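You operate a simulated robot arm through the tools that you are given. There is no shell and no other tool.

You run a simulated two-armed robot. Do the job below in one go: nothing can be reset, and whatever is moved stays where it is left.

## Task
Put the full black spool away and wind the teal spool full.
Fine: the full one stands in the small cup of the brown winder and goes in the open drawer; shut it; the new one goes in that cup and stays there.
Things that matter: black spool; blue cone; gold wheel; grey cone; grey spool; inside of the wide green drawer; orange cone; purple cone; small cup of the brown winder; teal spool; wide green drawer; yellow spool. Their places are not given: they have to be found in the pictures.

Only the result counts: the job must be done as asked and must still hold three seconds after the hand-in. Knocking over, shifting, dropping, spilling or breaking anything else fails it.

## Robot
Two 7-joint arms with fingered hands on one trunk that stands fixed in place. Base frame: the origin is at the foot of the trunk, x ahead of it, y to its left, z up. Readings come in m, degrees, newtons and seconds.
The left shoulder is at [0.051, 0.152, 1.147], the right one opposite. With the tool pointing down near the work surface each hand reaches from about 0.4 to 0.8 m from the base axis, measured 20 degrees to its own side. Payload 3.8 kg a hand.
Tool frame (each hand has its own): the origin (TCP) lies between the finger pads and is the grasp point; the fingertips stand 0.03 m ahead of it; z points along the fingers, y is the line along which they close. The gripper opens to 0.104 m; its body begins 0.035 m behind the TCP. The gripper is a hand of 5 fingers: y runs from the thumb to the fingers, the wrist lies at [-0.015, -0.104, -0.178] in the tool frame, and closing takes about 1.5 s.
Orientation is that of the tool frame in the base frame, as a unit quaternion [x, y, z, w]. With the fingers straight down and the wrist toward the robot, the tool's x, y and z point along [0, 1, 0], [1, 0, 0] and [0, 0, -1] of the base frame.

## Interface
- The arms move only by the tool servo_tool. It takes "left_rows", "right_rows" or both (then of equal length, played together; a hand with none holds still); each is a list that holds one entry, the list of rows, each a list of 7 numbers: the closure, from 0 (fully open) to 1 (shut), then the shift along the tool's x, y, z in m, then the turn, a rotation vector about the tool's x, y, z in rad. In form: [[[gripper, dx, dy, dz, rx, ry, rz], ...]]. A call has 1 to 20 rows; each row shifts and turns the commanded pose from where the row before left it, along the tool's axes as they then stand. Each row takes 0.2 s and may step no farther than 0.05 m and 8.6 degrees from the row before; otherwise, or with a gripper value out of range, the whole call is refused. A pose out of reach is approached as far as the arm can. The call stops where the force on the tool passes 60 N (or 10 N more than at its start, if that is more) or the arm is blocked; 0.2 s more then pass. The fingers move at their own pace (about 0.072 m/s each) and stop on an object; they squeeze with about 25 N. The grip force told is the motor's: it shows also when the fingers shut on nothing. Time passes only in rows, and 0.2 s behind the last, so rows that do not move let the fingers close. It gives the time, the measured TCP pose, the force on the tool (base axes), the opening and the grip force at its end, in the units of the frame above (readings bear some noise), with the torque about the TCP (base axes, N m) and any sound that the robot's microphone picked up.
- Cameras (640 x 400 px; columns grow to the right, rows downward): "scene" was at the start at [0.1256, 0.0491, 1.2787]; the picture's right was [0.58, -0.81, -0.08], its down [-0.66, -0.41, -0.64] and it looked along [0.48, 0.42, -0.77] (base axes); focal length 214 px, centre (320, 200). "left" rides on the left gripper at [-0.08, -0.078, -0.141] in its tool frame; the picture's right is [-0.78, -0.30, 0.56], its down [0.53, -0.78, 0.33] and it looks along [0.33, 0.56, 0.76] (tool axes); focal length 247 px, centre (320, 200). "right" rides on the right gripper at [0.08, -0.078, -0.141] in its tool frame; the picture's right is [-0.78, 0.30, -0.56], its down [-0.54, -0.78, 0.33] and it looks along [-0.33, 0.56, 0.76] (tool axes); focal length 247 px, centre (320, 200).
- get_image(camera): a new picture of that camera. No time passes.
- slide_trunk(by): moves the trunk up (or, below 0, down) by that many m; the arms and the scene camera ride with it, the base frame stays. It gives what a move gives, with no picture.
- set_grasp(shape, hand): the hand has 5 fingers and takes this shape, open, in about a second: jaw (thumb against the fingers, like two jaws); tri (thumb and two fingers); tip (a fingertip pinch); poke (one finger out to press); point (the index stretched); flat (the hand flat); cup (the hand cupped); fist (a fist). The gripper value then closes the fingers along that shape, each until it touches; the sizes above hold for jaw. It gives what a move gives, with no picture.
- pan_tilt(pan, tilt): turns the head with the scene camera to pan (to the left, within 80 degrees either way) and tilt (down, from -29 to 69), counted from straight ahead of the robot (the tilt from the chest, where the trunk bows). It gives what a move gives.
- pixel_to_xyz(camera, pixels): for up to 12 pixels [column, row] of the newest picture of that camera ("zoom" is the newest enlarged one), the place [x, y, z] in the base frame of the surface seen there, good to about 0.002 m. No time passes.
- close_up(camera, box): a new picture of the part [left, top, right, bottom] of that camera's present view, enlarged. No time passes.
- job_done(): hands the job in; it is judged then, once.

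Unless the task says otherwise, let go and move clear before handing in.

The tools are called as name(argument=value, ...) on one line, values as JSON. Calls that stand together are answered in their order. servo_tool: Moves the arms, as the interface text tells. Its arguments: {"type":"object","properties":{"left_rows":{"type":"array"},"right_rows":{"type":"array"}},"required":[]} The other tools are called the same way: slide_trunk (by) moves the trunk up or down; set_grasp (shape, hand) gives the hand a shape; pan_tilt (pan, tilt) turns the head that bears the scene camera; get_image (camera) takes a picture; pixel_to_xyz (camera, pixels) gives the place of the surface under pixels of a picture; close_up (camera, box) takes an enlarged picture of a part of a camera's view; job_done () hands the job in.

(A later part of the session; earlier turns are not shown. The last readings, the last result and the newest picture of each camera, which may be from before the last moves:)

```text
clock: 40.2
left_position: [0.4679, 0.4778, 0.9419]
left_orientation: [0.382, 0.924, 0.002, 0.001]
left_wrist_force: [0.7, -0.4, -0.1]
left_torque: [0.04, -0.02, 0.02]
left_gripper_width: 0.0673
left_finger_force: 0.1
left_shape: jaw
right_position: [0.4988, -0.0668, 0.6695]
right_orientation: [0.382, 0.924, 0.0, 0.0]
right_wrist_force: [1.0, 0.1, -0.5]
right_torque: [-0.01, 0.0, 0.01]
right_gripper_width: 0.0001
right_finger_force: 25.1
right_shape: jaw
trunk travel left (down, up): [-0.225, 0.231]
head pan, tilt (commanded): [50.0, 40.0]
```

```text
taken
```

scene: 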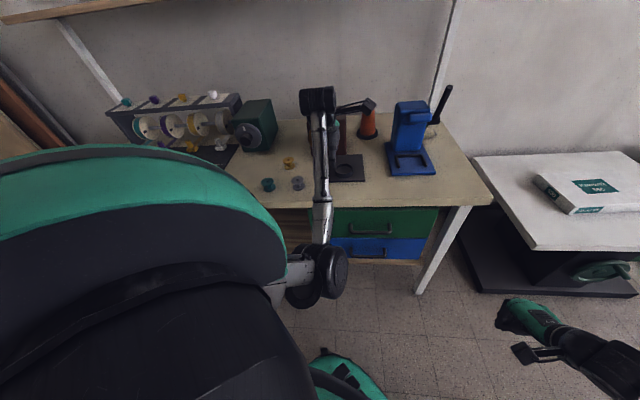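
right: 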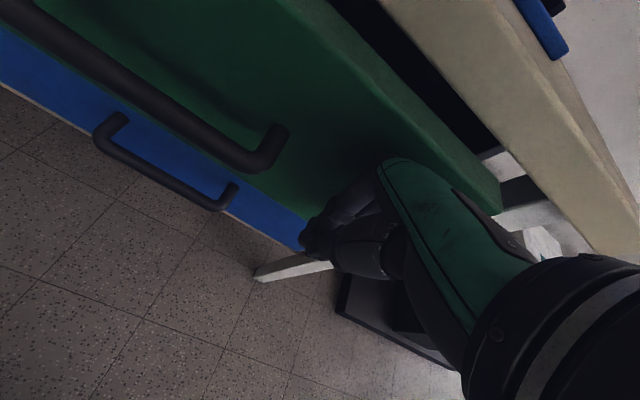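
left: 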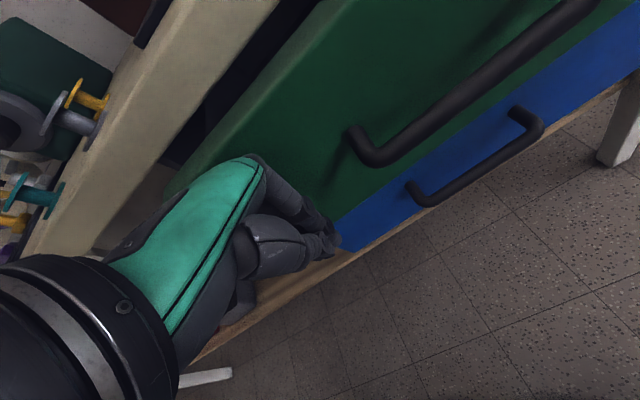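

The elbow hangs free in front of the bench at z≈0.93, so nothing is in its way. I'll move the left hand along the bench to hover over the teal spool.

servo_tool(left_rows=[[[0.35, 0.038, 0, 0, 0, 0, 0], [0.35, 0.038, 0, 0, 0, 0, 0], [0.35, 0.038, 0, 0, 0, 0, 0], [0.35, 0.038, 0, 0, 0, 0, 0], [0.35, 0.038, 0, 0, 0, 0, 0], [0.35, 0.038, 0, 0, 0, 0, 0], [0.35, 0, 0, 0, 0, 0, 0]]])

get_image(camera="scene")

close_up(camera="left", box=[320, 130, 520, 300])

```text
clock: 41.8
left_position: [0.3075, 0.6397, 0.9406]
left_orientation: [0.382, 0.924, 0.002, 0.001]
left_wrist_force: [-0.4, -0.4, -0.1]
left_torque: [0.02, -0.02, 0.02]
left_gripper_width: 0.0669
left_finger_force: 0.0
left_shape: jaw
right_position: [0.4994, -0.0672, 0.6699]
right_orientation: [0.381, 0.925, 0.0, -0.001]
right_wrist_force: [-0.3, -0.8, 0.2]
right_torque: [0.0, -0.01, 0.0]
right_gripper_width: 0.0
right_finger_force: 24.9
right_shape: jaw
trunk travel left (down, up): [-0.225, 0.231]
head pan, tilt (commanded): [50.0, 40.0]
```

```text
taken
```

scene: 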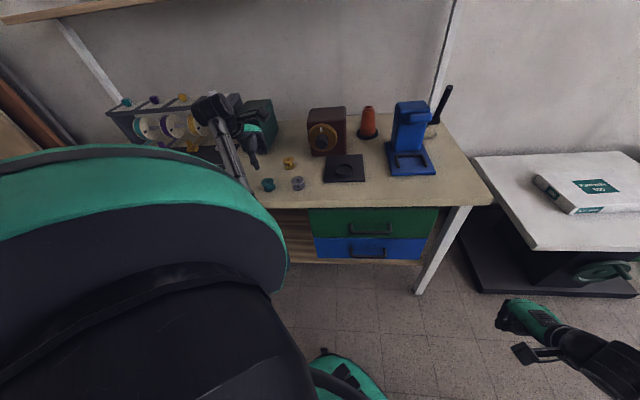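

```text
2.35 times, centred on (420, 215) of left
```

zoom: 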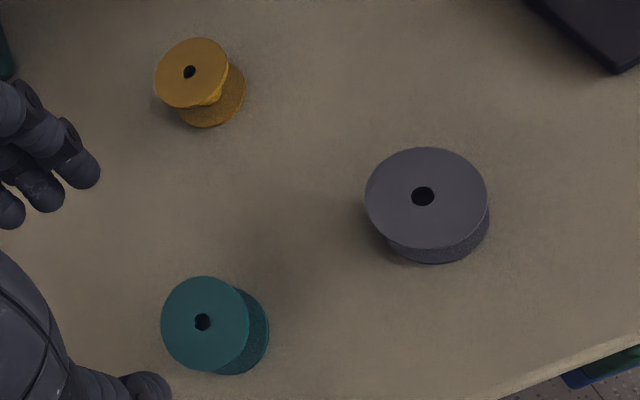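

pixel_to_xyz(camera="zoom", pixels=[[215, 323], [167, 325], [243, 323], [205, 282], [205, 364], [185, 323], [262, 330], [300, 340], [422, 200], [190, 75], [195, 300], [215, 345]])

get_image(camera="left")

```text
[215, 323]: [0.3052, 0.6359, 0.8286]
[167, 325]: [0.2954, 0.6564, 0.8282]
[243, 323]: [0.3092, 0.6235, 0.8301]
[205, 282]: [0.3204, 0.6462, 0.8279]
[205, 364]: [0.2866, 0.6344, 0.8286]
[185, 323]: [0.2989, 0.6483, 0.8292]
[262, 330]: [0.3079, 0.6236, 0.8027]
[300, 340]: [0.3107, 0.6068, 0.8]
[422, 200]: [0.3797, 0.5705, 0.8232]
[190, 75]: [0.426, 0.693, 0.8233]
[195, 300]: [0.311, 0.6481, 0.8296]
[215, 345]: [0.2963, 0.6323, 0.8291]
```

```text
taken
```

left: 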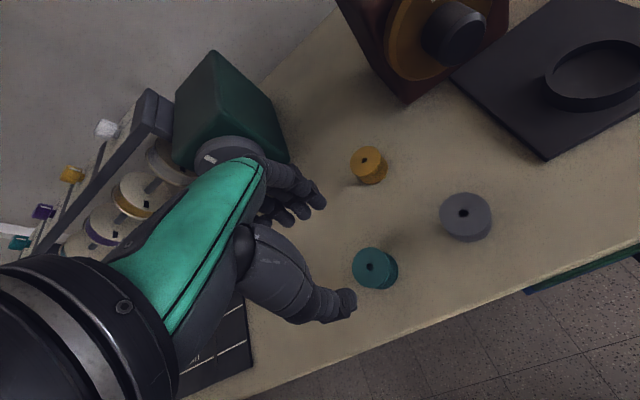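

The teal spool's centre is (0.303,0.640) with its top at 0.829. I'll lower so that the tips end about 13 mm above its base (TCP 0.844), which will keep them above the cup rim later.

servo_tool(left_rows=[[[0.35, 0.0035, -0.0028, 0.03, 0, 0, 0], [0.35, 0, 0, 0.03, 0, 0, 0], [0.35, 0, 0, 0.025, 0, 0, 0], [0.35, 0, 0, 0.0115, 0, 0, 0], [0.35, 0, 0, 0, 0, 0, 0]]])

get_image(camera="left")

close_up(camera="left", box=[260, 170, 440, 340])

close_up(camera="scene", box=[180, 80, 340, 220])

```text
clock: 43.0
left_position: [0.3034, 0.6397, 0.8453]
left_orientation: [0.383, 0.924, 0.001, 0.001]
left_wrist_force: [0.1, -0.3, -0.3]
left_torque: [0.01, 0.02, 0.03]
left_gripper_width: 0.0674
left_finger_force: 0.1
left_shape: jaw
right_position: [0.4994, -0.0669, 0.6712]
right_orientation: [0.382, 0.924, 0.0, 0.0]
right_wrist_force: [0.0, 0.3, 0.1]
right_torque: [-0.02, 0.02, -0.01]
right_gripper_width: 0.0
right_finger_force: 25.0
right_shape: jaw
trunk travel left (down, up): [-0.225, 0.231]
head pan, tilt (commanded): [50.0, 40.0]
```

```text
taken
```

left: 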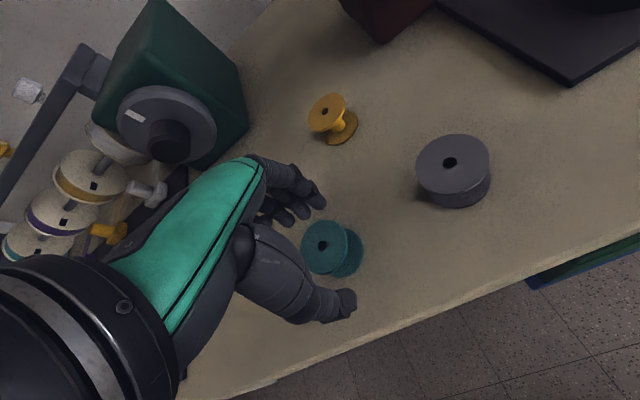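

```text
2.35 times, centred on (350, 255) of left
```

zoom: 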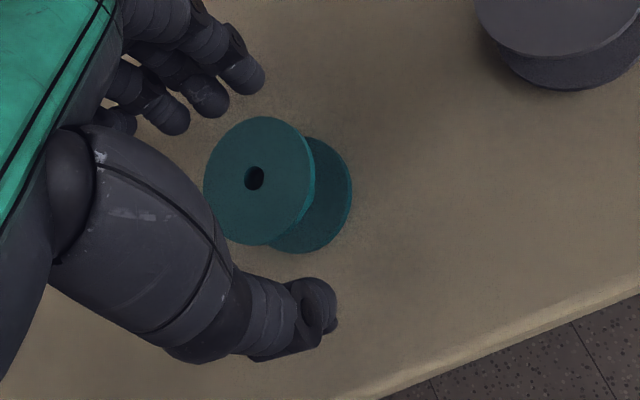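

```text
2.86 times, centred on (260, 150) of scene
```

zoom: 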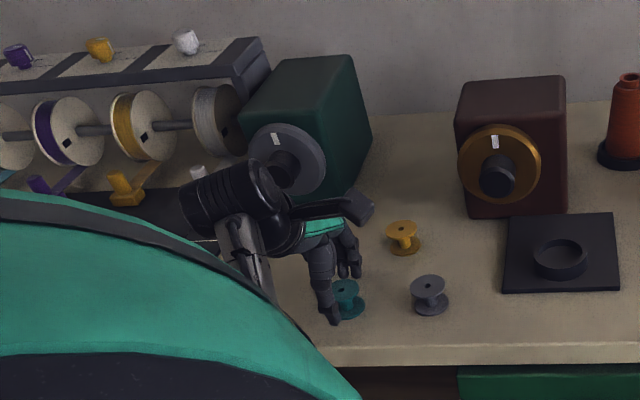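

The hand straddles the teal spool just as it did the black one. I'll close the grip.

servo_tool(left_rows=[[[0.5, 0, 0, 0.001, 0, 0, 0], [0.6, 0, 0, 0, 0, 0, 0], [0.7, 0, 0, 0, 0, 0, 0], [0.85, 0, 0, 0, 0, 0, 0], [1.0, 0, 0, 0, 0, 0, 0], [1.0, 0, 0, 0, 0, 0, 0], [1.0, 0, 0, 0, 0, 0, 0]]])

close_up(camera="left", box=[260, 170, 440, 340])

```text
clock: 44.6
left_position: [0.3046, 0.6404, 0.8448]
left_orientation: [0.383, 0.924, 0.001, 0.0]
left_wrist_force: [-0.2, 0.0, -0.9]
left_torque: [-0.01, 0.01, 0.01]
left_gripper_width: 0.0351
left_finger_force: 25.3
left_shape: jaw
right_position: [0.4991, -0.0671, 0.6704]
right_orientation: [0.381, 0.924, 0.0, 0.0]
right_wrist_force: [0.3, 0.5, 0.4]
right_torque: [0.01, -0.03, -0.02]
right_gripper_width: 0.0
right_finger_force: 24.8
right_shape: jaw
trunk travel left (down, up): [-0.225, 0.231]
head pan, tilt (commanded): [50.0, 40.0]
```

```text
2.35 times, centred on (350, 255) of left
```

zoom: 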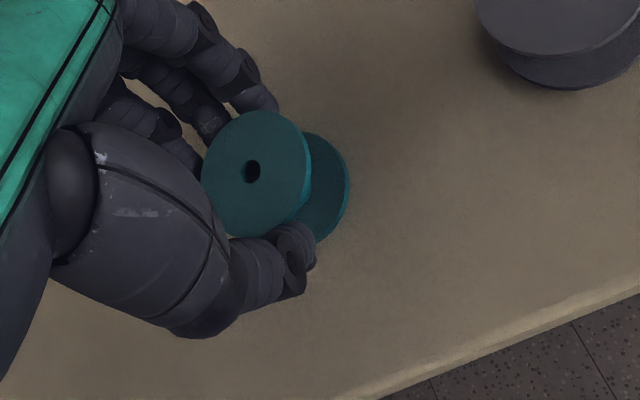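

The grip matches the black one (0.035 m, 25 N). I'll lift the spool straight up.

servo_tool(left_rows=[[[1.0, 0, 0, -0.01, 0, 0, 0], [1.0, 0, 0, -0.02, 0, 0, 0], [1.0, 0, 0, -0.03, 0, 0, 0], [1.0, 0, 0, -0.03, 0, 0, 0], [1.0, 0, 0, -0.03, 0, 0, 0]]])

get_image(camera="left")

close_up(camera="left", box=[260, 170, 440, 340])

close_up(camera="scene", box=[180, 80, 340, 220])

```text
clock: 45.8
left_position: [0.3025, 0.6402, 0.965]
left_orientation: [0.382, 0.924, 0.003, 0.002]
left_wrist_force: [1.6, -1.3, 0.4]
left_torque: [0.01, 0.0, 0.02]
left_gripper_width: 0.0353
left_finger_force: 24.4
left_shape: jaw
right_position: [0.4989, -0.0667, 0.6708]
right_orientation: [0.381, 0.924, 0.001, -0.001]
right_wrist_force: [-0.6, 0.0, 0.9]
right_torque: [-0.01, -0.02, -0.01]
right_gripper_width: 0.0
right_finger_force: 25.0
right_shape: jaw
trunk travel left (down, up): [-0.225, 0.231]
head pan, tilt (commanded): [50.0, 40.0]
```

```text
taken
```

left: 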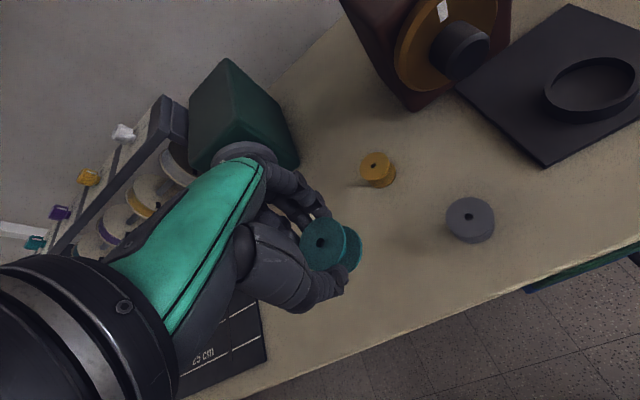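

```text
2.35 times, centred on (350, 255) of left
```

zoom: 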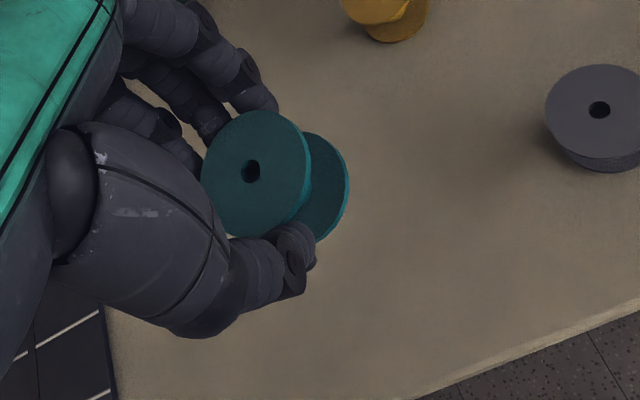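

```text
2.86 times, centred on (260, 150) of scene
```

zoom: 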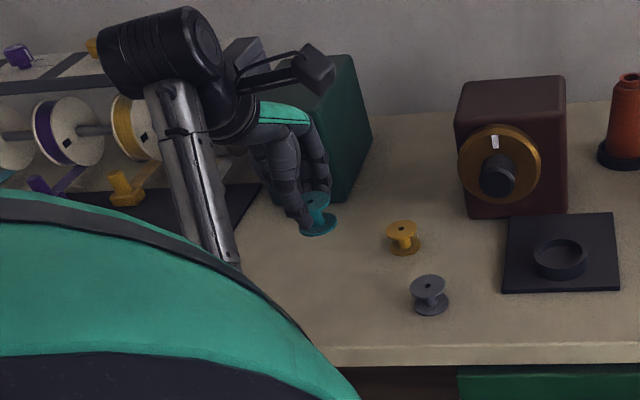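

The spool is held upright. I'll measure its exact offset from the TCP before carrying it to the cup.

pixel_to_xyz(camera="zoom", pixels=[[265, 171], [207, 172], [305, 172], [255, 117], [235, 228], [330, 190], [320, 225], [240, 190]])

servo_tool(left_rows=[[[1.0, 0, 0, 0, 0, 0, 0.131], [1.0, 0, 0, 0, 0, 0, 0.131], [1.0, 0, 0, 0, 0, 0, 0.131], [1.0, 0, 0, 0, 0, 0, 0.131], [1.0, -0.02744, 0.02614, 0, 0, 0, 0], [1.0, -0.02744, 0.02614, 0, 0, 0, 0], [1.0, -0.02744, 0.02614, 0, 0, 0, 0], [1.0, -0.02744, 0.02614, 0, 0, 0, 0], [1.0, -0.02744, 0.02614, 0, 0, 0, 0], [1.0, -0.02744, 0.02614, 0, 0, 0, 0], [1.0, -0.02744, 0.02614, 0, 0, 0, 0], [1.0, 0, 0, 0, 0, 0, 0]]])

get_image(camera="left")

close_up(camera="left", box=[260, 170, 440, 310])

get_image(camera="scene")

```text
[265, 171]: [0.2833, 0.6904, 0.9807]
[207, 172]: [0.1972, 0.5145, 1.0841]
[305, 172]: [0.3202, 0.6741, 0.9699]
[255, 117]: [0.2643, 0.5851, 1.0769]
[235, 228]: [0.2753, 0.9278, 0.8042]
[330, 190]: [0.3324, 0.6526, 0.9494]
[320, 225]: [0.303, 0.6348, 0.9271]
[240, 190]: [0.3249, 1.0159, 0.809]
```

```text
clock: 48.4
left_position: [0.5285, 0.5034, 0.9631]
left_orientation: [0.609, 0.793, 0.0, 0.001]
left_wrist_force: [-0.7, -0.3, -0.7]
left_torque: [0.01, 0.06, 0.04]
left_gripper_width: 0.0352
left_finger_force: 25.0
left_shape: jaw
right_position: [0.5003, -0.0671, 0.6716]
right_orientation: [0.382, 0.924, 0.0, 0.0]
right_wrist_force: [0.7, -0.2, 1.0]
right_torque: [-0.01, 0.0, -0.02]
right_gripper_width: 0.0
right_finger_force: 25.1
right_shape: jaw
trunk travel left (down, up): [-0.225, 0.231]
head pan, tilt (commanded): [50.0, 40.0]
```

```text
taken
```

left: 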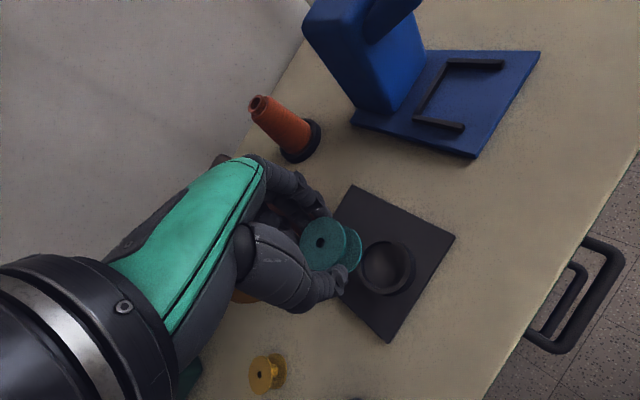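

```text
2.86 times, centred on (350, 240) of left
```

zoom: 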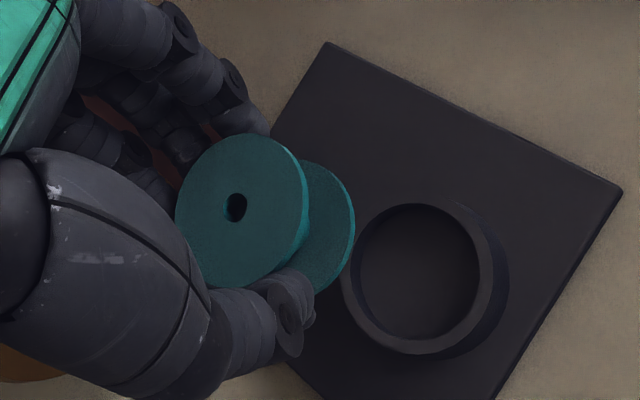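

```text
taken
```

scene: 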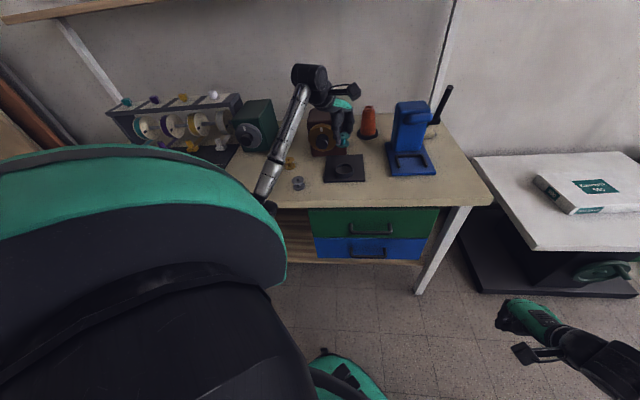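

The hand is over the cup. I'll measure the held spool's flange and the cup rim in this newest left zoom to line them up.

pixel_to_xyz(camera="zoom", pixels=[[182, 212], [300, 210], [242, 140], [242, 281], [255, 208], [330, 230], [345, 270], [493, 275], [418, 207], [415, 347], [418, 275], [215, 208]])

```text
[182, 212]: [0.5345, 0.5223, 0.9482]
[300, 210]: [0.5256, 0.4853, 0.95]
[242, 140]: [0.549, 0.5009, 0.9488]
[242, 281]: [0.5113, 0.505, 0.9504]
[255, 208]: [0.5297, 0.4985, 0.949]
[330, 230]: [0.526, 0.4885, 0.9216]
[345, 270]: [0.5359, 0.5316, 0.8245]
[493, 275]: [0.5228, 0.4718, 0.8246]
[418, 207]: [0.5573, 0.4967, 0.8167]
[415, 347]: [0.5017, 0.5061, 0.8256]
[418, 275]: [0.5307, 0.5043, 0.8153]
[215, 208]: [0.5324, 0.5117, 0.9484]
```

The spool's centre is at (0.530,0.5034) against the cup's (0.529,0.502), so I need a shift of about 1.5 mm. I'll correct that and descend to just inside the rim.

servo_tool(left_rows=[[[1.0, -0.0011, -0.0013, 0.03, 0, 0, 0], [1.0, 0, 0, 0.03, 0, 0, 0], [1.0, 0, 0, 0.025, 0, 0, 0], [1.0, 0, 0, 0.006, 0, 0, 0], [1.0, 0, 0, 0, 0, 0, 0]]])

get_image(camera="left")

close_up(camera="left", box=[280, 180, 420, 300])

close_up(camera="scene", box=[280, 80, 400, 200])

```text
clock: 49.6
left_position: [0.5272, 0.4997, 0.8736]
left_orientation: [0.609, 0.793, 0.002, 0.001]
left_wrist_force: [-0.5, -0.6, -0.5]
left_torque: [-0.03, 0.01, 0.0]
left_gripper_width: 0.0351
left_finger_force: 25.3
left_shape: jaw
right_position: [0.5, -0.0675, 0.6702]
right_orientation: [0.383, 0.924, 0.0, 0.0]
right_wrist_force: [-0.1, -0.1, 0.8]
right_torque: [-0.02, 0.0, 0.01]
right_gripper_width: 0.0001
right_finger_force: 25.0
right_shape: jaw
trunk travel left (down, up): [-0.225, 0.231]
head pan, tilt (commanded): [50.0, 40.0]
```

```text
taken
```

left: 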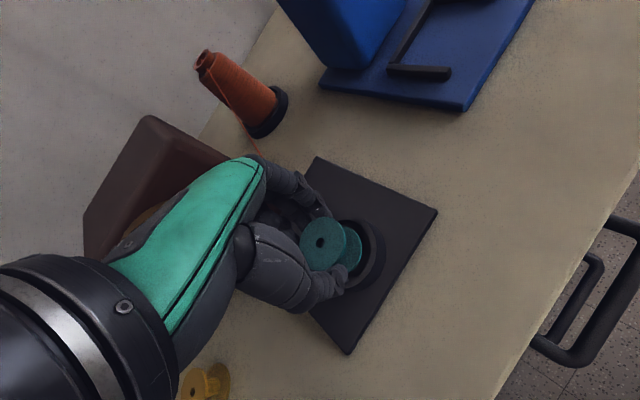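

```text
3.33 times, centred on (350, 240) of left
```

zoom: 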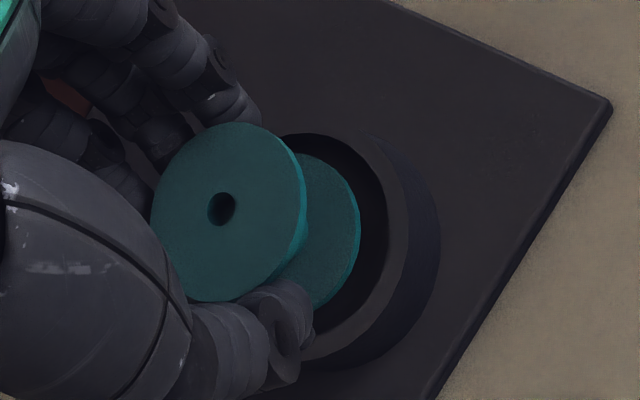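

```text
3.33 times, centred on (340, 140) of scene
```

zoom: 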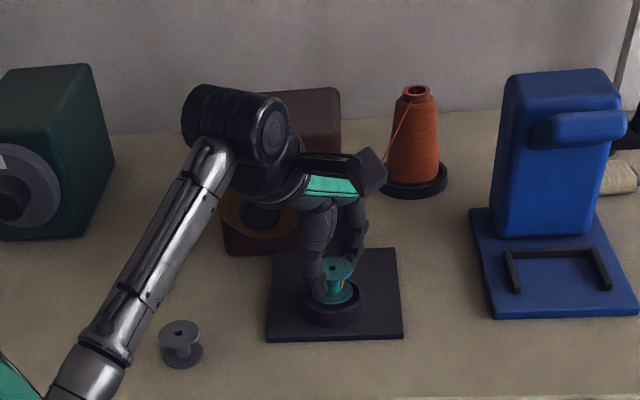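

close_up(camera="left", box=[280, 180, 420, 300])

pixel_to_xyz(camera="zoom", pixels=[[157, 213], [296, 210], [230, 129], [225, 295], [240, 208], [330, 240], [320, 165], [315, 295], [390, 210], [300, 140], [330, 345], [400, 250]])

```text
3.33 times, centred on (350, 240) of left
```

zoom: 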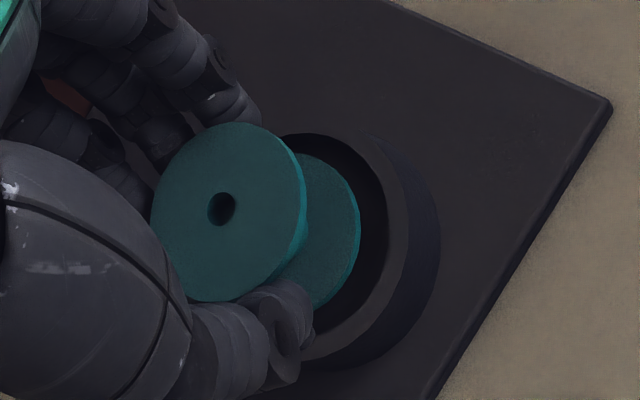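

```text
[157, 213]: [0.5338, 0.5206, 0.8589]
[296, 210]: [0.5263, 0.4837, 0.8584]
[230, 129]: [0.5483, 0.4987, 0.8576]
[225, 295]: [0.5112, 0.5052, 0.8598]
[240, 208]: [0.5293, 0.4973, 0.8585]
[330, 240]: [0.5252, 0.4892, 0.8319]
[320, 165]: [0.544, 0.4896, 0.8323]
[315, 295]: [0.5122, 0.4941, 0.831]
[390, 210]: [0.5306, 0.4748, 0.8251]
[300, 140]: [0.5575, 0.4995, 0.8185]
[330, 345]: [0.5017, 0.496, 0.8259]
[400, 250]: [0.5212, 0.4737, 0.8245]
```

The spool's centre (0.530,0.502) is over the cup's centre and its base is about 13 mm above the cup floor. I'll lower it 12.5 mm and then release slowly.

servo_tool(left_rows=[[[1.0, 0, 0, 0.005, 0, 0, 0], [1.0, 0, 0, 0.004, 0, 0, 0], [1.0, 0, 0, 0.0035, 0, 0, 0], [1.0, 0, 0, 0, 0, 0, 0]]])

close_up(camera="left", box=[280, 180, 420, 300])

pixel_to_xyz(camera="zoom", pixels=[[157, 213], [296, 210], [230, 129], [225, 295], [330, 240], [320, 165]])

```text
clock: 50.6
left_position: [0.5276, 0.5005, 0.8621]
left_orientation: [0.609, 0.793, 0.002, 0.001]
left_wrist_force: [0.2, 0.0, 0.0]
left_torque: [0.02, 0.02, -0.05]
left_gripper_width: 0.0353
left_finger_force: 25.3
left_shape: jaw
right_position: [0.4991, -0.0667, 0.6707]
right_orientation: [0.382, 0.924, -0.001, 0.0]
right_wrist_force: [-0.6, -0.7, 0.0]
right_torque: [0.0, -0.01, -0.01]
right_gripper_width: 0.0001
right_finger_force: 24.9
right_shape: jaw
trunk travel left (down, up): [-0.225, 0.231]
head pan, tilt (commanded): [50.0, 40.0]
```

```text
3.33 times, centred on (350, 240) of left
```

zoom: 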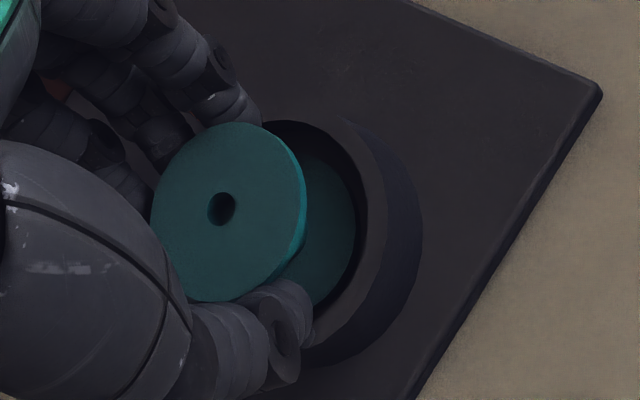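

```text
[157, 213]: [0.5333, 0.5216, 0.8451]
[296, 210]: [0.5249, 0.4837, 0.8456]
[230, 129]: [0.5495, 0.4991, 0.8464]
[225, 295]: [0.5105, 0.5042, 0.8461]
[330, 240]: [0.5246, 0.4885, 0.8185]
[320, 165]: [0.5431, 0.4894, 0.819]
```

The top is at 0.846, about 1 mm above its seat. I'll lower 1 mm and release slowly.

servo_tool(left_rows=[[[1.0, 0, 0, 0.001, 0, 0, 0], [0.65, 0, 0, 0, 0, 0, 0], [0.55, 0, 0, 0, 0, 0, 0], [0.45, 0, 0, 0, 0, 0, 0], [0.4, 0, 0, 0, 0, 0, 0], [0.35, 0, 0, 0, 0, 0, 0], [0.35, 0, 0, 0, 0, 0, 0]]])

close_up(camera="left", box=[280, 180, 420, 300])

close_up(camera="scene", box=[280, 80, 400, 200])

```text
clock: 52.2
left_position: [0.5286, 0.5017, 0.8606]
left_orientation: [0.608, 0.794, 0.002, 0.0]
left_wrist_force: [0.5, -0.3, -0.2]
left_torque: [0.01, 0.0, 0.0]
left_gripper_width: 0.0671
left_finger_force: 0.1
left_shape: jaw
right_position: [0.4992, -0.0662, 0.6708]
right_orientation: [0.382, 0.924, -0.001, 0.0]
right_wrist_force: [-0.3, 0.3, -0.1]
right_torque: [-0.02, -0.03, 0.01]
right_gripper_width: 0.0
right_finger_force: 25.2
right_shape: jaw
trunk travel left (down, up): [-0.225, 0.231]
head pan, tilt (commanded): [50.0, 40.0]
```

```text
3.33 times, centred on (350, 240) of left
```

zoom: 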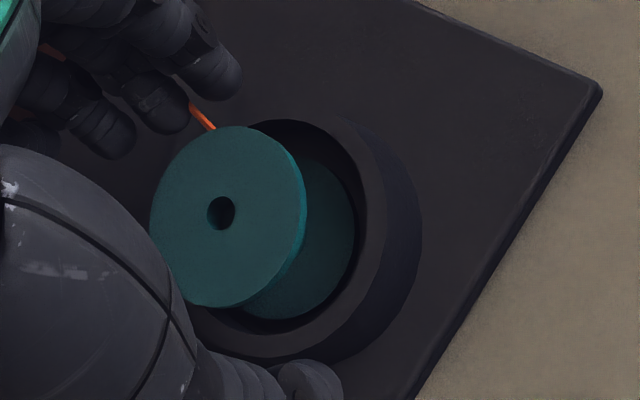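

```text
3.33 times, centred on (340, 140) of scene
```

zoom: 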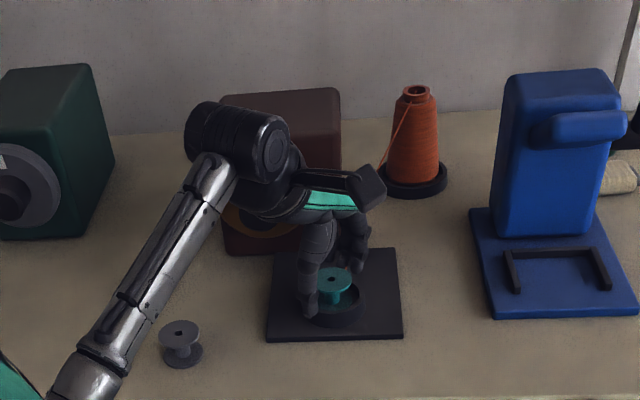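

The teal spool sits upright in the cup and the orange thread has caught on it. I'll lift the hand straight off, back away, and look at the wheel and spool.

servo_tool(left_rows=[[[0.35, 0, 0, -0.01, 0, 0, 0], [0.3, 0, 0, -0.03, 0, 0, 0], [0.2, 0, 0, -0.04, 0, 0, 0], [0.0, 0, 0, -0.04, 0, 0, 0], [0.0, 0.02, -0.03, -0.02, 0, 0, 0], [0.0, 0.03, -0.03, 0, 0, 0, 0], [0.0, 0.03, -0.02, 0, 0, 0, 0]]])

get_image(camera="scene")

close_up(camera="scene", box=[280, 80, 400, 200])

get_image(camera="left")

```text
clock: 53.8
left_position: [0.4286, 0.5578, 1.0012]
left_orientation: [0.609, 0.793, 0.002, 0.001]
left_wrist_force: [-0.2, 0.4, -0.1]
left_torque: [0.0, 0.0, 0.02]
left_gripper_width: 0.1038
left_finger_force: 0.1
left_shape: jaw
right_position: [0.4989, -0.0673, 0.6713]
right_orientation: [0.382, 0.924, 0.0, 0.0]
right_wrist_force: [0.7, 0.0, -0.3]
right_torque: [-0.01, -0.01, 0.03]
right_gripper_width: 0.0
right_finger_force: 24.8
right_shape: jaw
trunk travel left (down, up): [-0.225, 0.231]
head pan, tilt (commanded): [50.0, 40.0]
```

```text
taken
```

scene: 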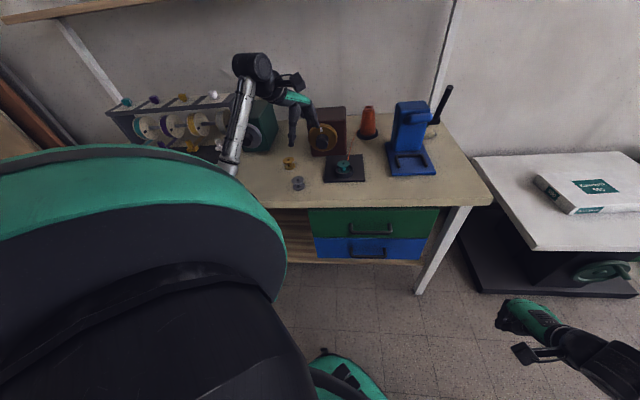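

```text
3.33 times, centred on (340, 140) of scene
```

zoom: 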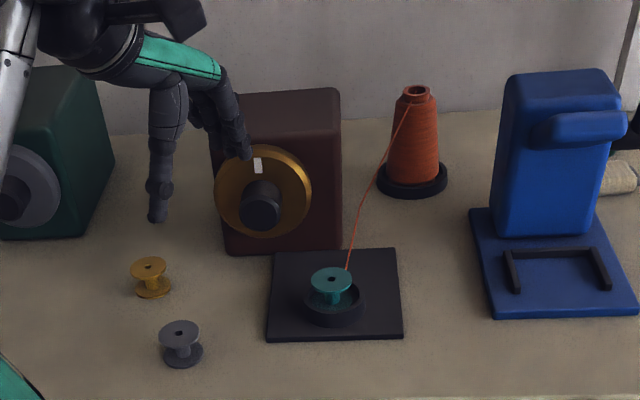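

```text
taken
```

left: 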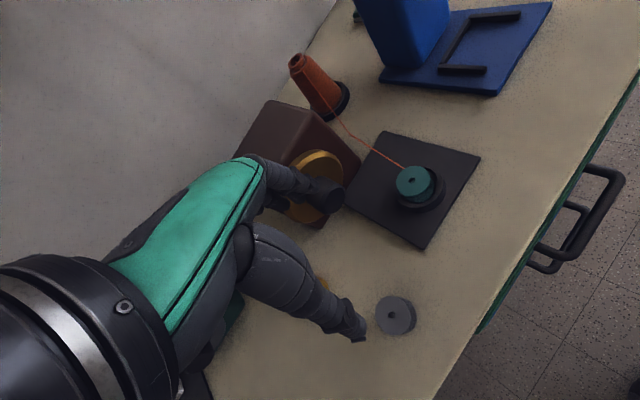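

The thread now runs from the orange cone to the teal spool. I'll zoom in on the wheel to measure its knob.

close_up(camera="scene", box=[300, 110, 360, 160])

pixel_to_xyz(camera="zoom", pixels=[[237, 230], [237, 195], [210, 235], [265, 235], [237, 268], [237, 280], [190, 200], [300, 200], [330, 200], [150, 200], [237, 130], [237, 320]])

```text
8.00 times, centred on (330, 135) of scene
```

zoom: 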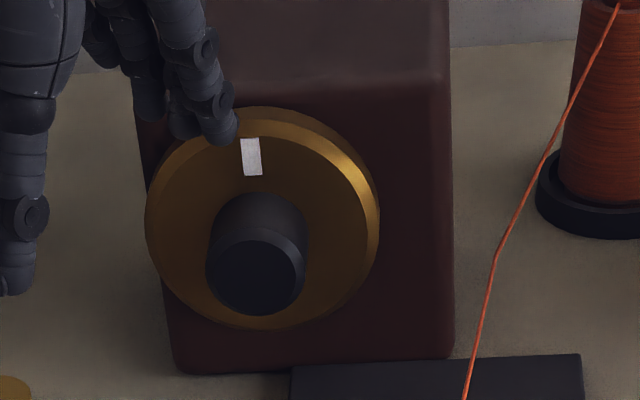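

```text
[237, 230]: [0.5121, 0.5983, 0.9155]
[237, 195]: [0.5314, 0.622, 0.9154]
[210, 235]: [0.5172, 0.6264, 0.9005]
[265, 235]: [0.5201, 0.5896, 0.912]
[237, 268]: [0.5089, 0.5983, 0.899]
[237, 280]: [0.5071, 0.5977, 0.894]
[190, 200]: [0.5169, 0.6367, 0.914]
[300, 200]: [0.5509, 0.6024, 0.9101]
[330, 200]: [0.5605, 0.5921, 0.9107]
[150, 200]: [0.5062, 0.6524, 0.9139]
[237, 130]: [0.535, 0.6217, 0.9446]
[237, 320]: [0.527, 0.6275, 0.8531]
```

pixel_to_xyz(camera="zoom", pixels=[[256, 277], [215, 277], [297, 277], [256, 245], [256, 308], [256, 225], [256, 205], [365, 215], [158, 215], [250, 155], [262, 115], [400, 250]])

```text
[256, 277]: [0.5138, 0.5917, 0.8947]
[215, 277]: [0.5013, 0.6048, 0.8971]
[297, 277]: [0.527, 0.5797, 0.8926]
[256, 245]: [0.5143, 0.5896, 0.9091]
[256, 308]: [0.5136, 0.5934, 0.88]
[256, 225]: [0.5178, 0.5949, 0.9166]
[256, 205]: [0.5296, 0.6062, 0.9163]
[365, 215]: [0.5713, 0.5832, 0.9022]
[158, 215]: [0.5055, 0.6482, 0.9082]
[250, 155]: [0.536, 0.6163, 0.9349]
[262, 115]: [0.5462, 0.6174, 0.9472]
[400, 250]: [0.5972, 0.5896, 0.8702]
```

The knob's axis is at u≈-0.055, z≈0.895; its face is at n=0.782 and its diameter is about 0.043, while the wheel's face is at n=0.815. I'll back the hand off and pitch it so that the fingers point forward at the wheel.

servo_tool(left_rows=[[[0.2, -0.025, -0.007, 0, 0, 0, 0], [0.2, -0.025, -0.007, 0, 0, 0, 0], [0.2, 0, 0, 0, 0, 0, -0.131], [0.2, 0, 0, 0, 0, 0, -0.131], [0.2, 0, 0, 0, 0, 0, -0.131], [0.2, 0, 0, 0, 0, 0, -0.131], [0.2, 0, 0, 0, -0.1428, 0, 0], [0.2, 0, 0, 0, -0.1428, 0, 0], [0.2, 0, 0, 0, -0.1428, 0, 0], [0.2, 0, 0, 0, -0.1428, 0, 0], [0.2, 0, 0, 0, -0.1428, 0, 0], [0.2, 0, 0, 0, -0.1428, 0, 0]]])

get_image(camera="scene")

```text
clock: 56.4
left_position: [0.4278, 0.5054, 1.0014]
left_orientation: [0.347, 0.84, 0.387, 0.159]
left_wrist_force: [-1.0, 0.6, -0.2]
left_torque: [-0.04, 0.0, -0.01]
left_gripper_width: 0.0835
left_finger_force: 0.0
left_shape: jaw
right_position: [0.4987, -0.0669, 0.67]
right_orientation: [0.382, 0.924, 0.0, 0.0]
right_wrist_force: [0.7, -0.3, 0.8]
right_torque: [-0.02, -0.01, -0.01]
right_gripper_width: 0.0001
right_finger_force: 24.8
right_shape: jaw
trunk travel left (down, up): [-0.225, 0.231]
head pan, tilt (commanded): [50.0, 40.0]
```

```text
taken
```

scene: 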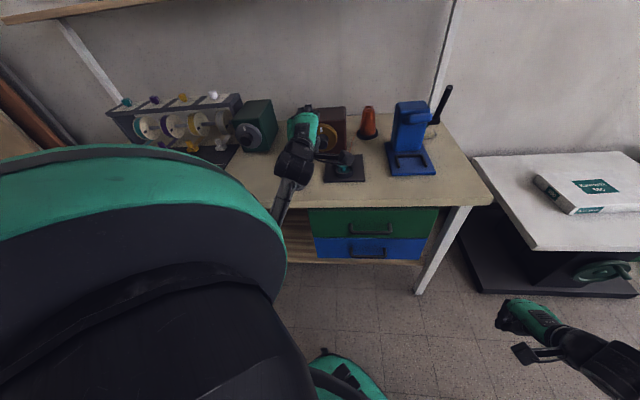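

Six of the eleven pitch steps went well. I'll finish pitching and begin rolling the hand (palm to the right).

servo_tool(left_rows=[[[0.2, 0, 0, 0, -0.1428, 0, 0], [0.2, 0, 0, 0, -0.1428, 0, 0], [0.2, 0, 0, 0, -0.1428, 0, 0], [0.2, 0, 0, 0, -0.1428, 0, 0], [0.2, 0, 0, 0, -0.1428, 0, 0], [0.2, 0, 0, 0, 0, 0, -0.1364], [0.2, 0, 0, 0, 0, 0, -0.1364], [0.2, 0, 0, 0, 0, 0, -0.1364], [0.2, 0, 0, 0, 0, 0, -0.1364], [0.2, 0, 0, 0, 0, 0, -0.1364], [0.2, 0, 0, 0, 0, 0, -0.1364]]])

get_image(camera="scene")

get_image(camera="left")

```text
clock: 58.8
left_position: [0.4252, 0.5181, 1.0159]
left_orientation: [0.005, 0.691, 0.518, 0.503]
left_wrist_force: [0.0, 0.4, -0.3]
left_torque: [0.01, 0.0, -0.01]
left_gripper_width: 0.0831
left_finger_force: 0.1
left_shape: jaw
right_position: [0.5, -0.0668, 0.6702]
right_orientation: [0.382, 0.924, 0.0, 0.001]
right_wrist_force: [-0.1, -0.6, -0.5]
right_torque: [0.0, 0.02, 0.04]
right_gripper_width: 0.0001
right_finger_force: 25.0
right_shape: jaw
trunk travel left (down, up): [-0.225, 0.231]
head pan, tilt (commanded): [50.0, 40.0]
```

```text
taken
```

scene: 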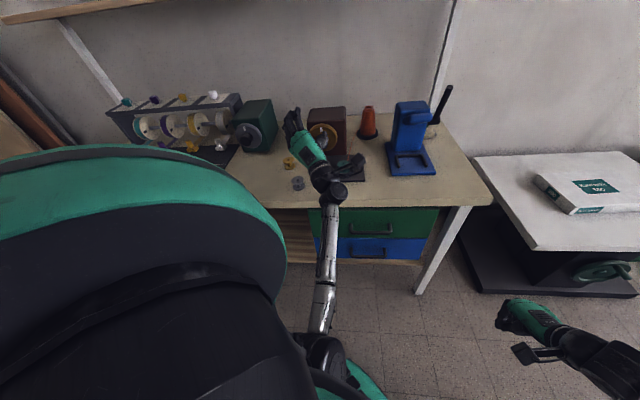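

```text
taken
```

left: 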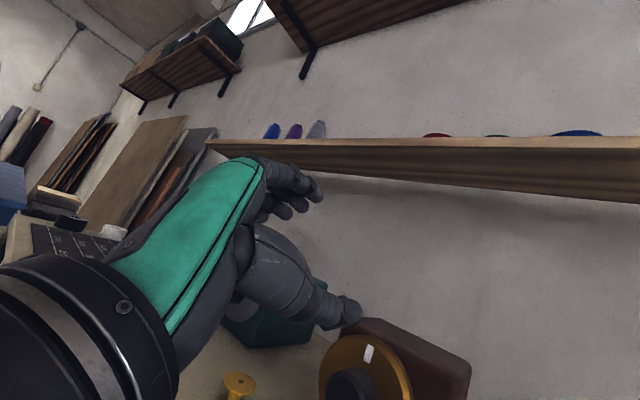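

The roll works so far (roll about 136°), but the TCP is off by about 1.5 cm. I'll hold for two rows to see whether it settles, then roll on.

servo_tool(left_rows=[[[0.2, 0, 0, 0, 0, 0, 0], [0.2, 0, 0, 0, 0, 0, 0], [0.2, 0, 0, 0, 0, 0, 0]]])

pixel_to_xyz(camera="scene", pixels=[[325, 290], [330, 350], [327, 230], [338, 195], [322, 180], [355, 165]])

```text
clock: 59.6
left_position: [0.4247, 0.5177, 1.0181]
left_orientation: [0.006, 0.69, 0.519, 0.504]
left_wrist_force: [-0.7, -0.5, 0.3]
left_torque: [-0.01, -0.03, 0.03]
left_gripper_width: 0.0834
left_finger_force: 0.1
left_shape: jaw
right_position: [0.4994, -0.0676, 0.6716]
right_orientation: [0.382, 0.924, 0.0, -0.001]
right_wrist_force: [-0.6, 0.8, -0.3]
right_torque: [-0.05, -0.03, 0.05]
right_gripper_width: 0.0
right_finger_force: 24.3
right_shape: jaw
trunk travel left (down, up): [-0.225, 0.231]
head pan, tilt (commanded): [50.0, 40.0]
```

```text
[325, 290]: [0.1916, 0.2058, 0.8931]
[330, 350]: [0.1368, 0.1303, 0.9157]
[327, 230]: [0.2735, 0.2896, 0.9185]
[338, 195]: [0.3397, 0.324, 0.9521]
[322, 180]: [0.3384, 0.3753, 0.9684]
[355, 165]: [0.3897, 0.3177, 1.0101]
```

The elbow is folded against the torso (about (0.14,0.13,0.91)), which explains the offset. I'll move the hand forward 5 cm (still above and short of the knob) to unfold the arm, then continue the roll.

servo_tool(left_rows=[[[0.2, 0, 0, 0.025, 0, 0, 0], [0.2, 0, 0, 0.025, 0, 0, 0], [0.2, 0, 0, 0, 0, 0, -0.1364], [0.2, 0, 0, 0, 0, 0, -0.1364], [0.2, 0, 0, 0, 0, 0, -0.1364], [0.2, 0, 0, 0, 0, 0, -0.1364], [0.2, 0, 0, 0, 0, 0, 0]]])

get_image(camera="scene")

```text
clock: 61.2
left_position: [0.4572, 0.5519, 1.0137]
left_orientation: [-0.195, 0.668, 0.355, 0.624]
left_wrist_force: [-0.5, -0.4, -1.0]
left_torque: [-0.02, -0.01, 0.01]
left_gripper_width: 0.0834
left_finger_force: 0.0
left_shape: jaw
right_position: [0.4986, -0.0677, 0.6705]
right_orientation: [0.382, 0.924, 0.0, 0.0]
right_wrist_force: [0.2, -0.2, -0.4]
right_torque: [0.0, -0.01, -0.05]
right_gripper_width: 0.0
right_finger_force: 25.1
right_shape: jaw
trunk travel left (down, up): [-0.225, 0.231]
head pan, tilt (commanded): [50.0, 40.0]
```

```text
taken
```

scene: 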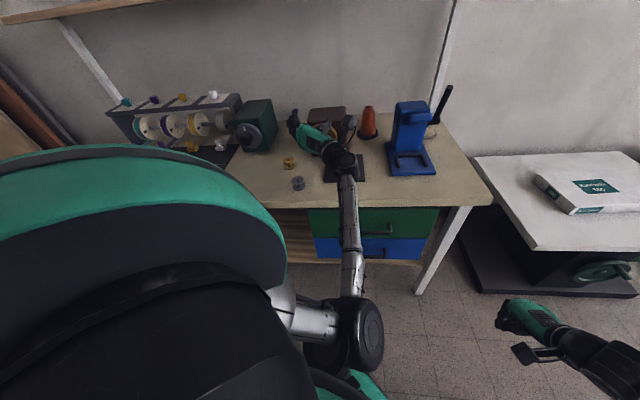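

The roll is now at about 103°. I'll continue toward 55°.

servo_tool(left_rows=[[[0.2, 0, 0, 0, 0, 0, -0.1364], [0.2, 0, 0, 0, 0, 0, -0.1364], [0.2, 0, 0, 0, 0, 0, -0.1364], [0.2, 0, 0, 0, 0, 0, -0.1364], [0.2, 0, 0, 0, 0, 0, -0.1364], [0.2, 0, 0, 0, 0, 0, -0.1364], [0.2, 0, 0, 0, 0, 0, 0]]])

get_image(camera="scene")

get_image(camera="left")

```text
clock: 62.8
left_position: [0.4635, 0.5414, 1.0023]
left_orientation: [-0.454, 0.539, 0.061, 0.707]
left_wrist_force: [0.9, -0.3, 0.7]
left_torque: [-0.01, 0.02, 0.01]
left_gripper_width: 0.0832
left_finger_force: 0.0
left_shape: jaw
right_position: [0.4993, -0.0669, 0.6703]
right_orientation: [0.383, 0.924, 0.001, 0.0]
right_wrist_force: [-0.6, 0.1, 0.1]
right_torque: [0.0, 0.01, -0.01]
right_gripper_width: 0.0
right_finger_force: 24.7
right_shape: jaw
trunk travel left (down, up): [-0.225, 0.231]
head pan, tilt (commanded): [50.0, 40.0]
```

```text
taken
```

scene: 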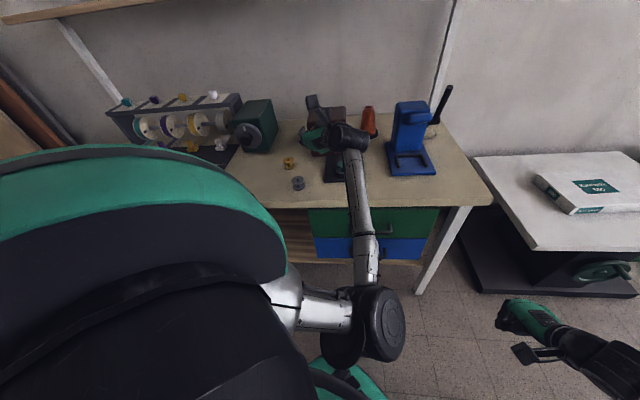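

```text
taken
```

left: 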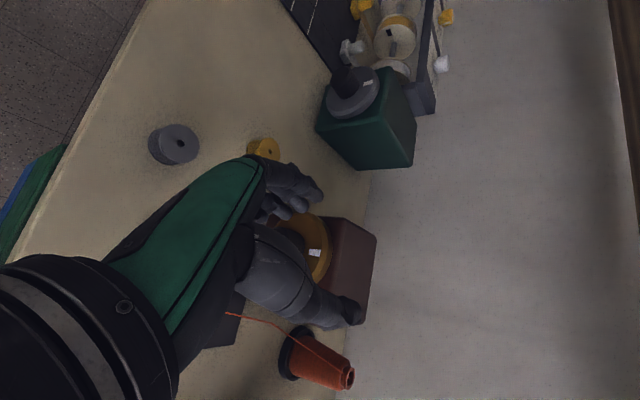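

The hand now matches the commanded pose (roll about 55°, fingers exactly inward). I'll test in free space how far it can roll on, as that will be the turning stroke.

servo_tool(left_rows=[[[0.2, 0, 0, 0, 0, 0, -0.1364], [0.2, 0, 0, 0, 0, 0, -0.1364], [0.2, 0, 0, 0, 0, 0, -0.1364], [0.2, 0, 0, 0, 0, 0, -0.1364], [0.2, 0, 0, 0, 0, 0, -0.1364], [0.2, 0, 0, 0, 0, 0, -0.1364], [0.2, 0, 0, 0, 0, 0, -0.1364], [0.2, 0, 0, 0, 0, 0, -0.1364], [0.2, 0, 0, 0, 0, 0, 0]]])

get_image(camera="scene")

get_image(camera="left")

```text
clock: 64.8
left_position: [0.4635, 0.5399, 1.001]
left_orientation: [0.669, -0.225, 0.316, -0.634]
left_wrist_force: [0.0, -0.6, 0.5]
left_torque: [0.0, -0.01, 0.02]
left_gripper_width: 0.0833
left_finger_force: 0.0
left_shape: jaw
right_position: [0.499, -0.0665, 0.6699]
right_orientation: [0.381, 0.924, 0.0, 0.0]
right_wrist_force: [0.0, -0.3, 0.4]
right_torque: [-0.01, 0.0, 0.0]
right_gripper_width: 0.0
right_finger_force: 24.6
right_shape: jaw
trunk travel left (down, up): [-0.225, 0.231]
head pan, tilt (commanded): [50.0, 40.0]
```

```text
taken
```

scene: 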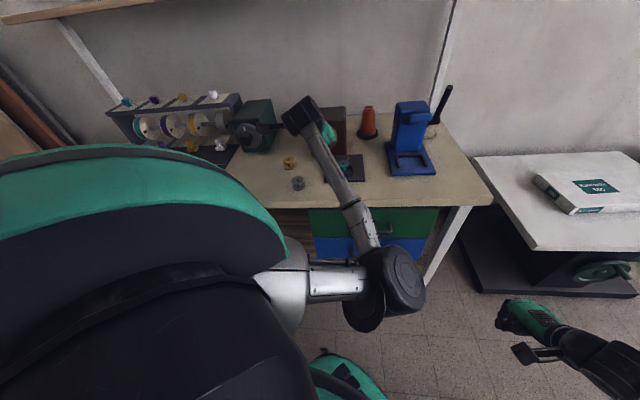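

```text
taken
```

left: 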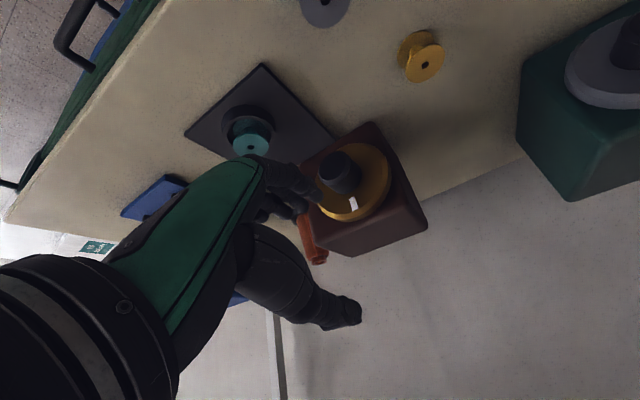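

It tracks perfectly through roll about -8°. I'll test four more steps.

servo_tool(left_rows=[[[0.2, 0, 0, 0, 0, 0, -0.1364], [0.2, 0, 0, 0, 0, 0, -0.1364], [0.2, 0, 0, 0, 0, 0, -0.1364], [0.2, 0, 0, 0, 0, 0, -0.1364], [0.2, 0, 0, 0, 0, 0, 0]]])

get_image(camera="scene")

get_image(camera="left")

```text
clock: 66.0
left_position: [0.4646, 0.5485, 1.006]
left_orientation: [0.705, -0.038, 0.474, -0.526]
left_wrist_force: [-1.0, -0.5, -0.1]
left_torque: [0.0, 0.01, 0.0]
left_gripper_width: 0.0833
left_finger_force: 0.1
left_shape: jaw
left hand out of reach, approached as far as the arm can: row 3
right_position: [0.4995, -0.0678, 0.6701]
right_orientation: [0.382, 0.924, 0.0, 0.0]
right_wrist_force: [0.7, -0.3, 0.3]
right_torque: [0.0, -0.02, 0.01]
right_gripper_width: 0.0
right_finger_force: 25.5
right_shape: jaw
trunk travel left (down, up): [-0.225, 0.231]
head pan, tilt (commanded): [50.0, 40.0]
```

```text
taken
```

scene: 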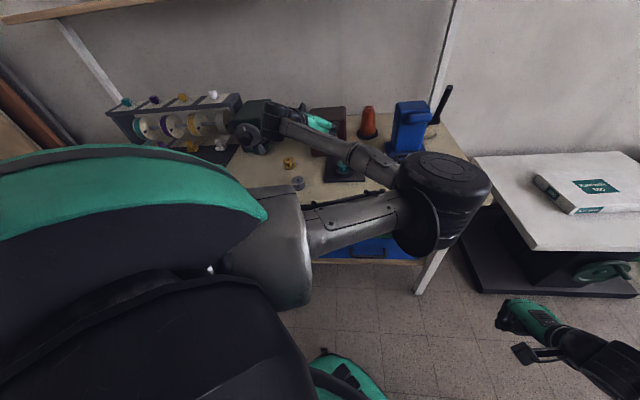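

```text
taken
```

left: 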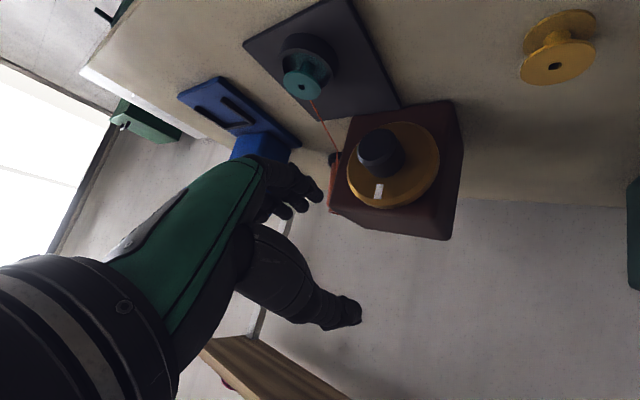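

pixel_to_xyz(camera="scene", pixels=[[445, 175], [470, 190], [380, 175], [340, 230], [300, 130], [420, 220], [480, 180]])

```text
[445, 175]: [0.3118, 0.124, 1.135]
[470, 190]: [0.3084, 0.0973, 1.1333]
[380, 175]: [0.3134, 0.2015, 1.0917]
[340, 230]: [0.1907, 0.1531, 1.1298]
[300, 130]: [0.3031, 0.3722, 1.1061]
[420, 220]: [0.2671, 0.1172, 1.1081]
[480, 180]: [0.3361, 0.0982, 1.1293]
```

The hand can roll from about 55° to about -39° (elbow stays clear at (0.31,0.11,1.08)). I'll roll back to 55° and then bring it in front of the knob.

servo_tool(left_rows=[[[0.2, 0, 0, 0, 0, 0, 0.1364], [0.2, 0, 0, 0, 0, 0, 0.1364], [0.2, 0, 0, 0, 0, 0, 0.1364], [0.2, 0, 0, 0, 0, 0, 0.1364], [0.2, 0, 0, 0, 0, 0, 0.1364], [0.2, 0, 0, 0, 0, 0, 0.1364], [0.2, 0, 0, 0, 0, 0, 0.1364], [0.2, 0, 0, 0, 0, 0, 0.1364], [0.2, 0, 0, 0, 0, 0, 0.1364], [0.2, 0, 0, 0, 0, 0, 0.1364], [0.2, 0, 0, 0, 0, 0, 0.1364], [0.2, 0, 0, 0, 0, 0, 0]]])

get_image(camera="scene")

```text
clock: 68.6
left_position: [0.4662, 0.5496, 1.0055]
left_orientation: [-0.489, 0.509, 0.013, 0.708]
left_wrist_force: [-0.8, 0.1, 0.2]
left_torque: [-0.01, -0.03, 0.05]
left_gripper_width: 0.0833
left_finger_force: 0.2
left_shape: jaw
right_position: [0.4995, -0.0666, 0.6709]
right_orientation: [0.382, 0.924, 0.001, 0.0]
right_wrist_force: [0.1, 0.4, -1.3]
right_torque: [-0.03, -0.04, -0.02]
right_gripper_width: 0.0
right_finger_force: 25.2
right_shape: jaw
trunk travel left (down, up): [-0.225, 0.231]
head pan, tilt (commanded): [50.0, 40.0]
```

```text
taken
```

scene: 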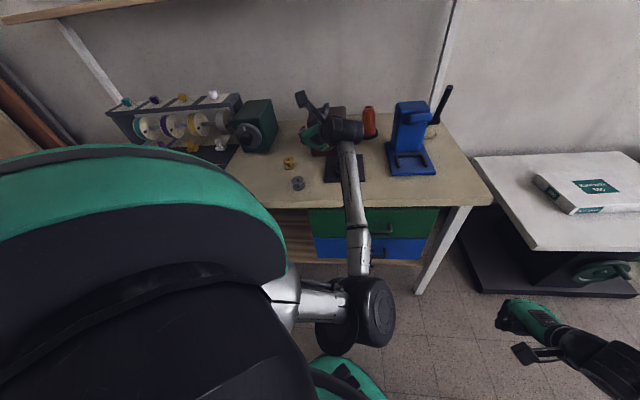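

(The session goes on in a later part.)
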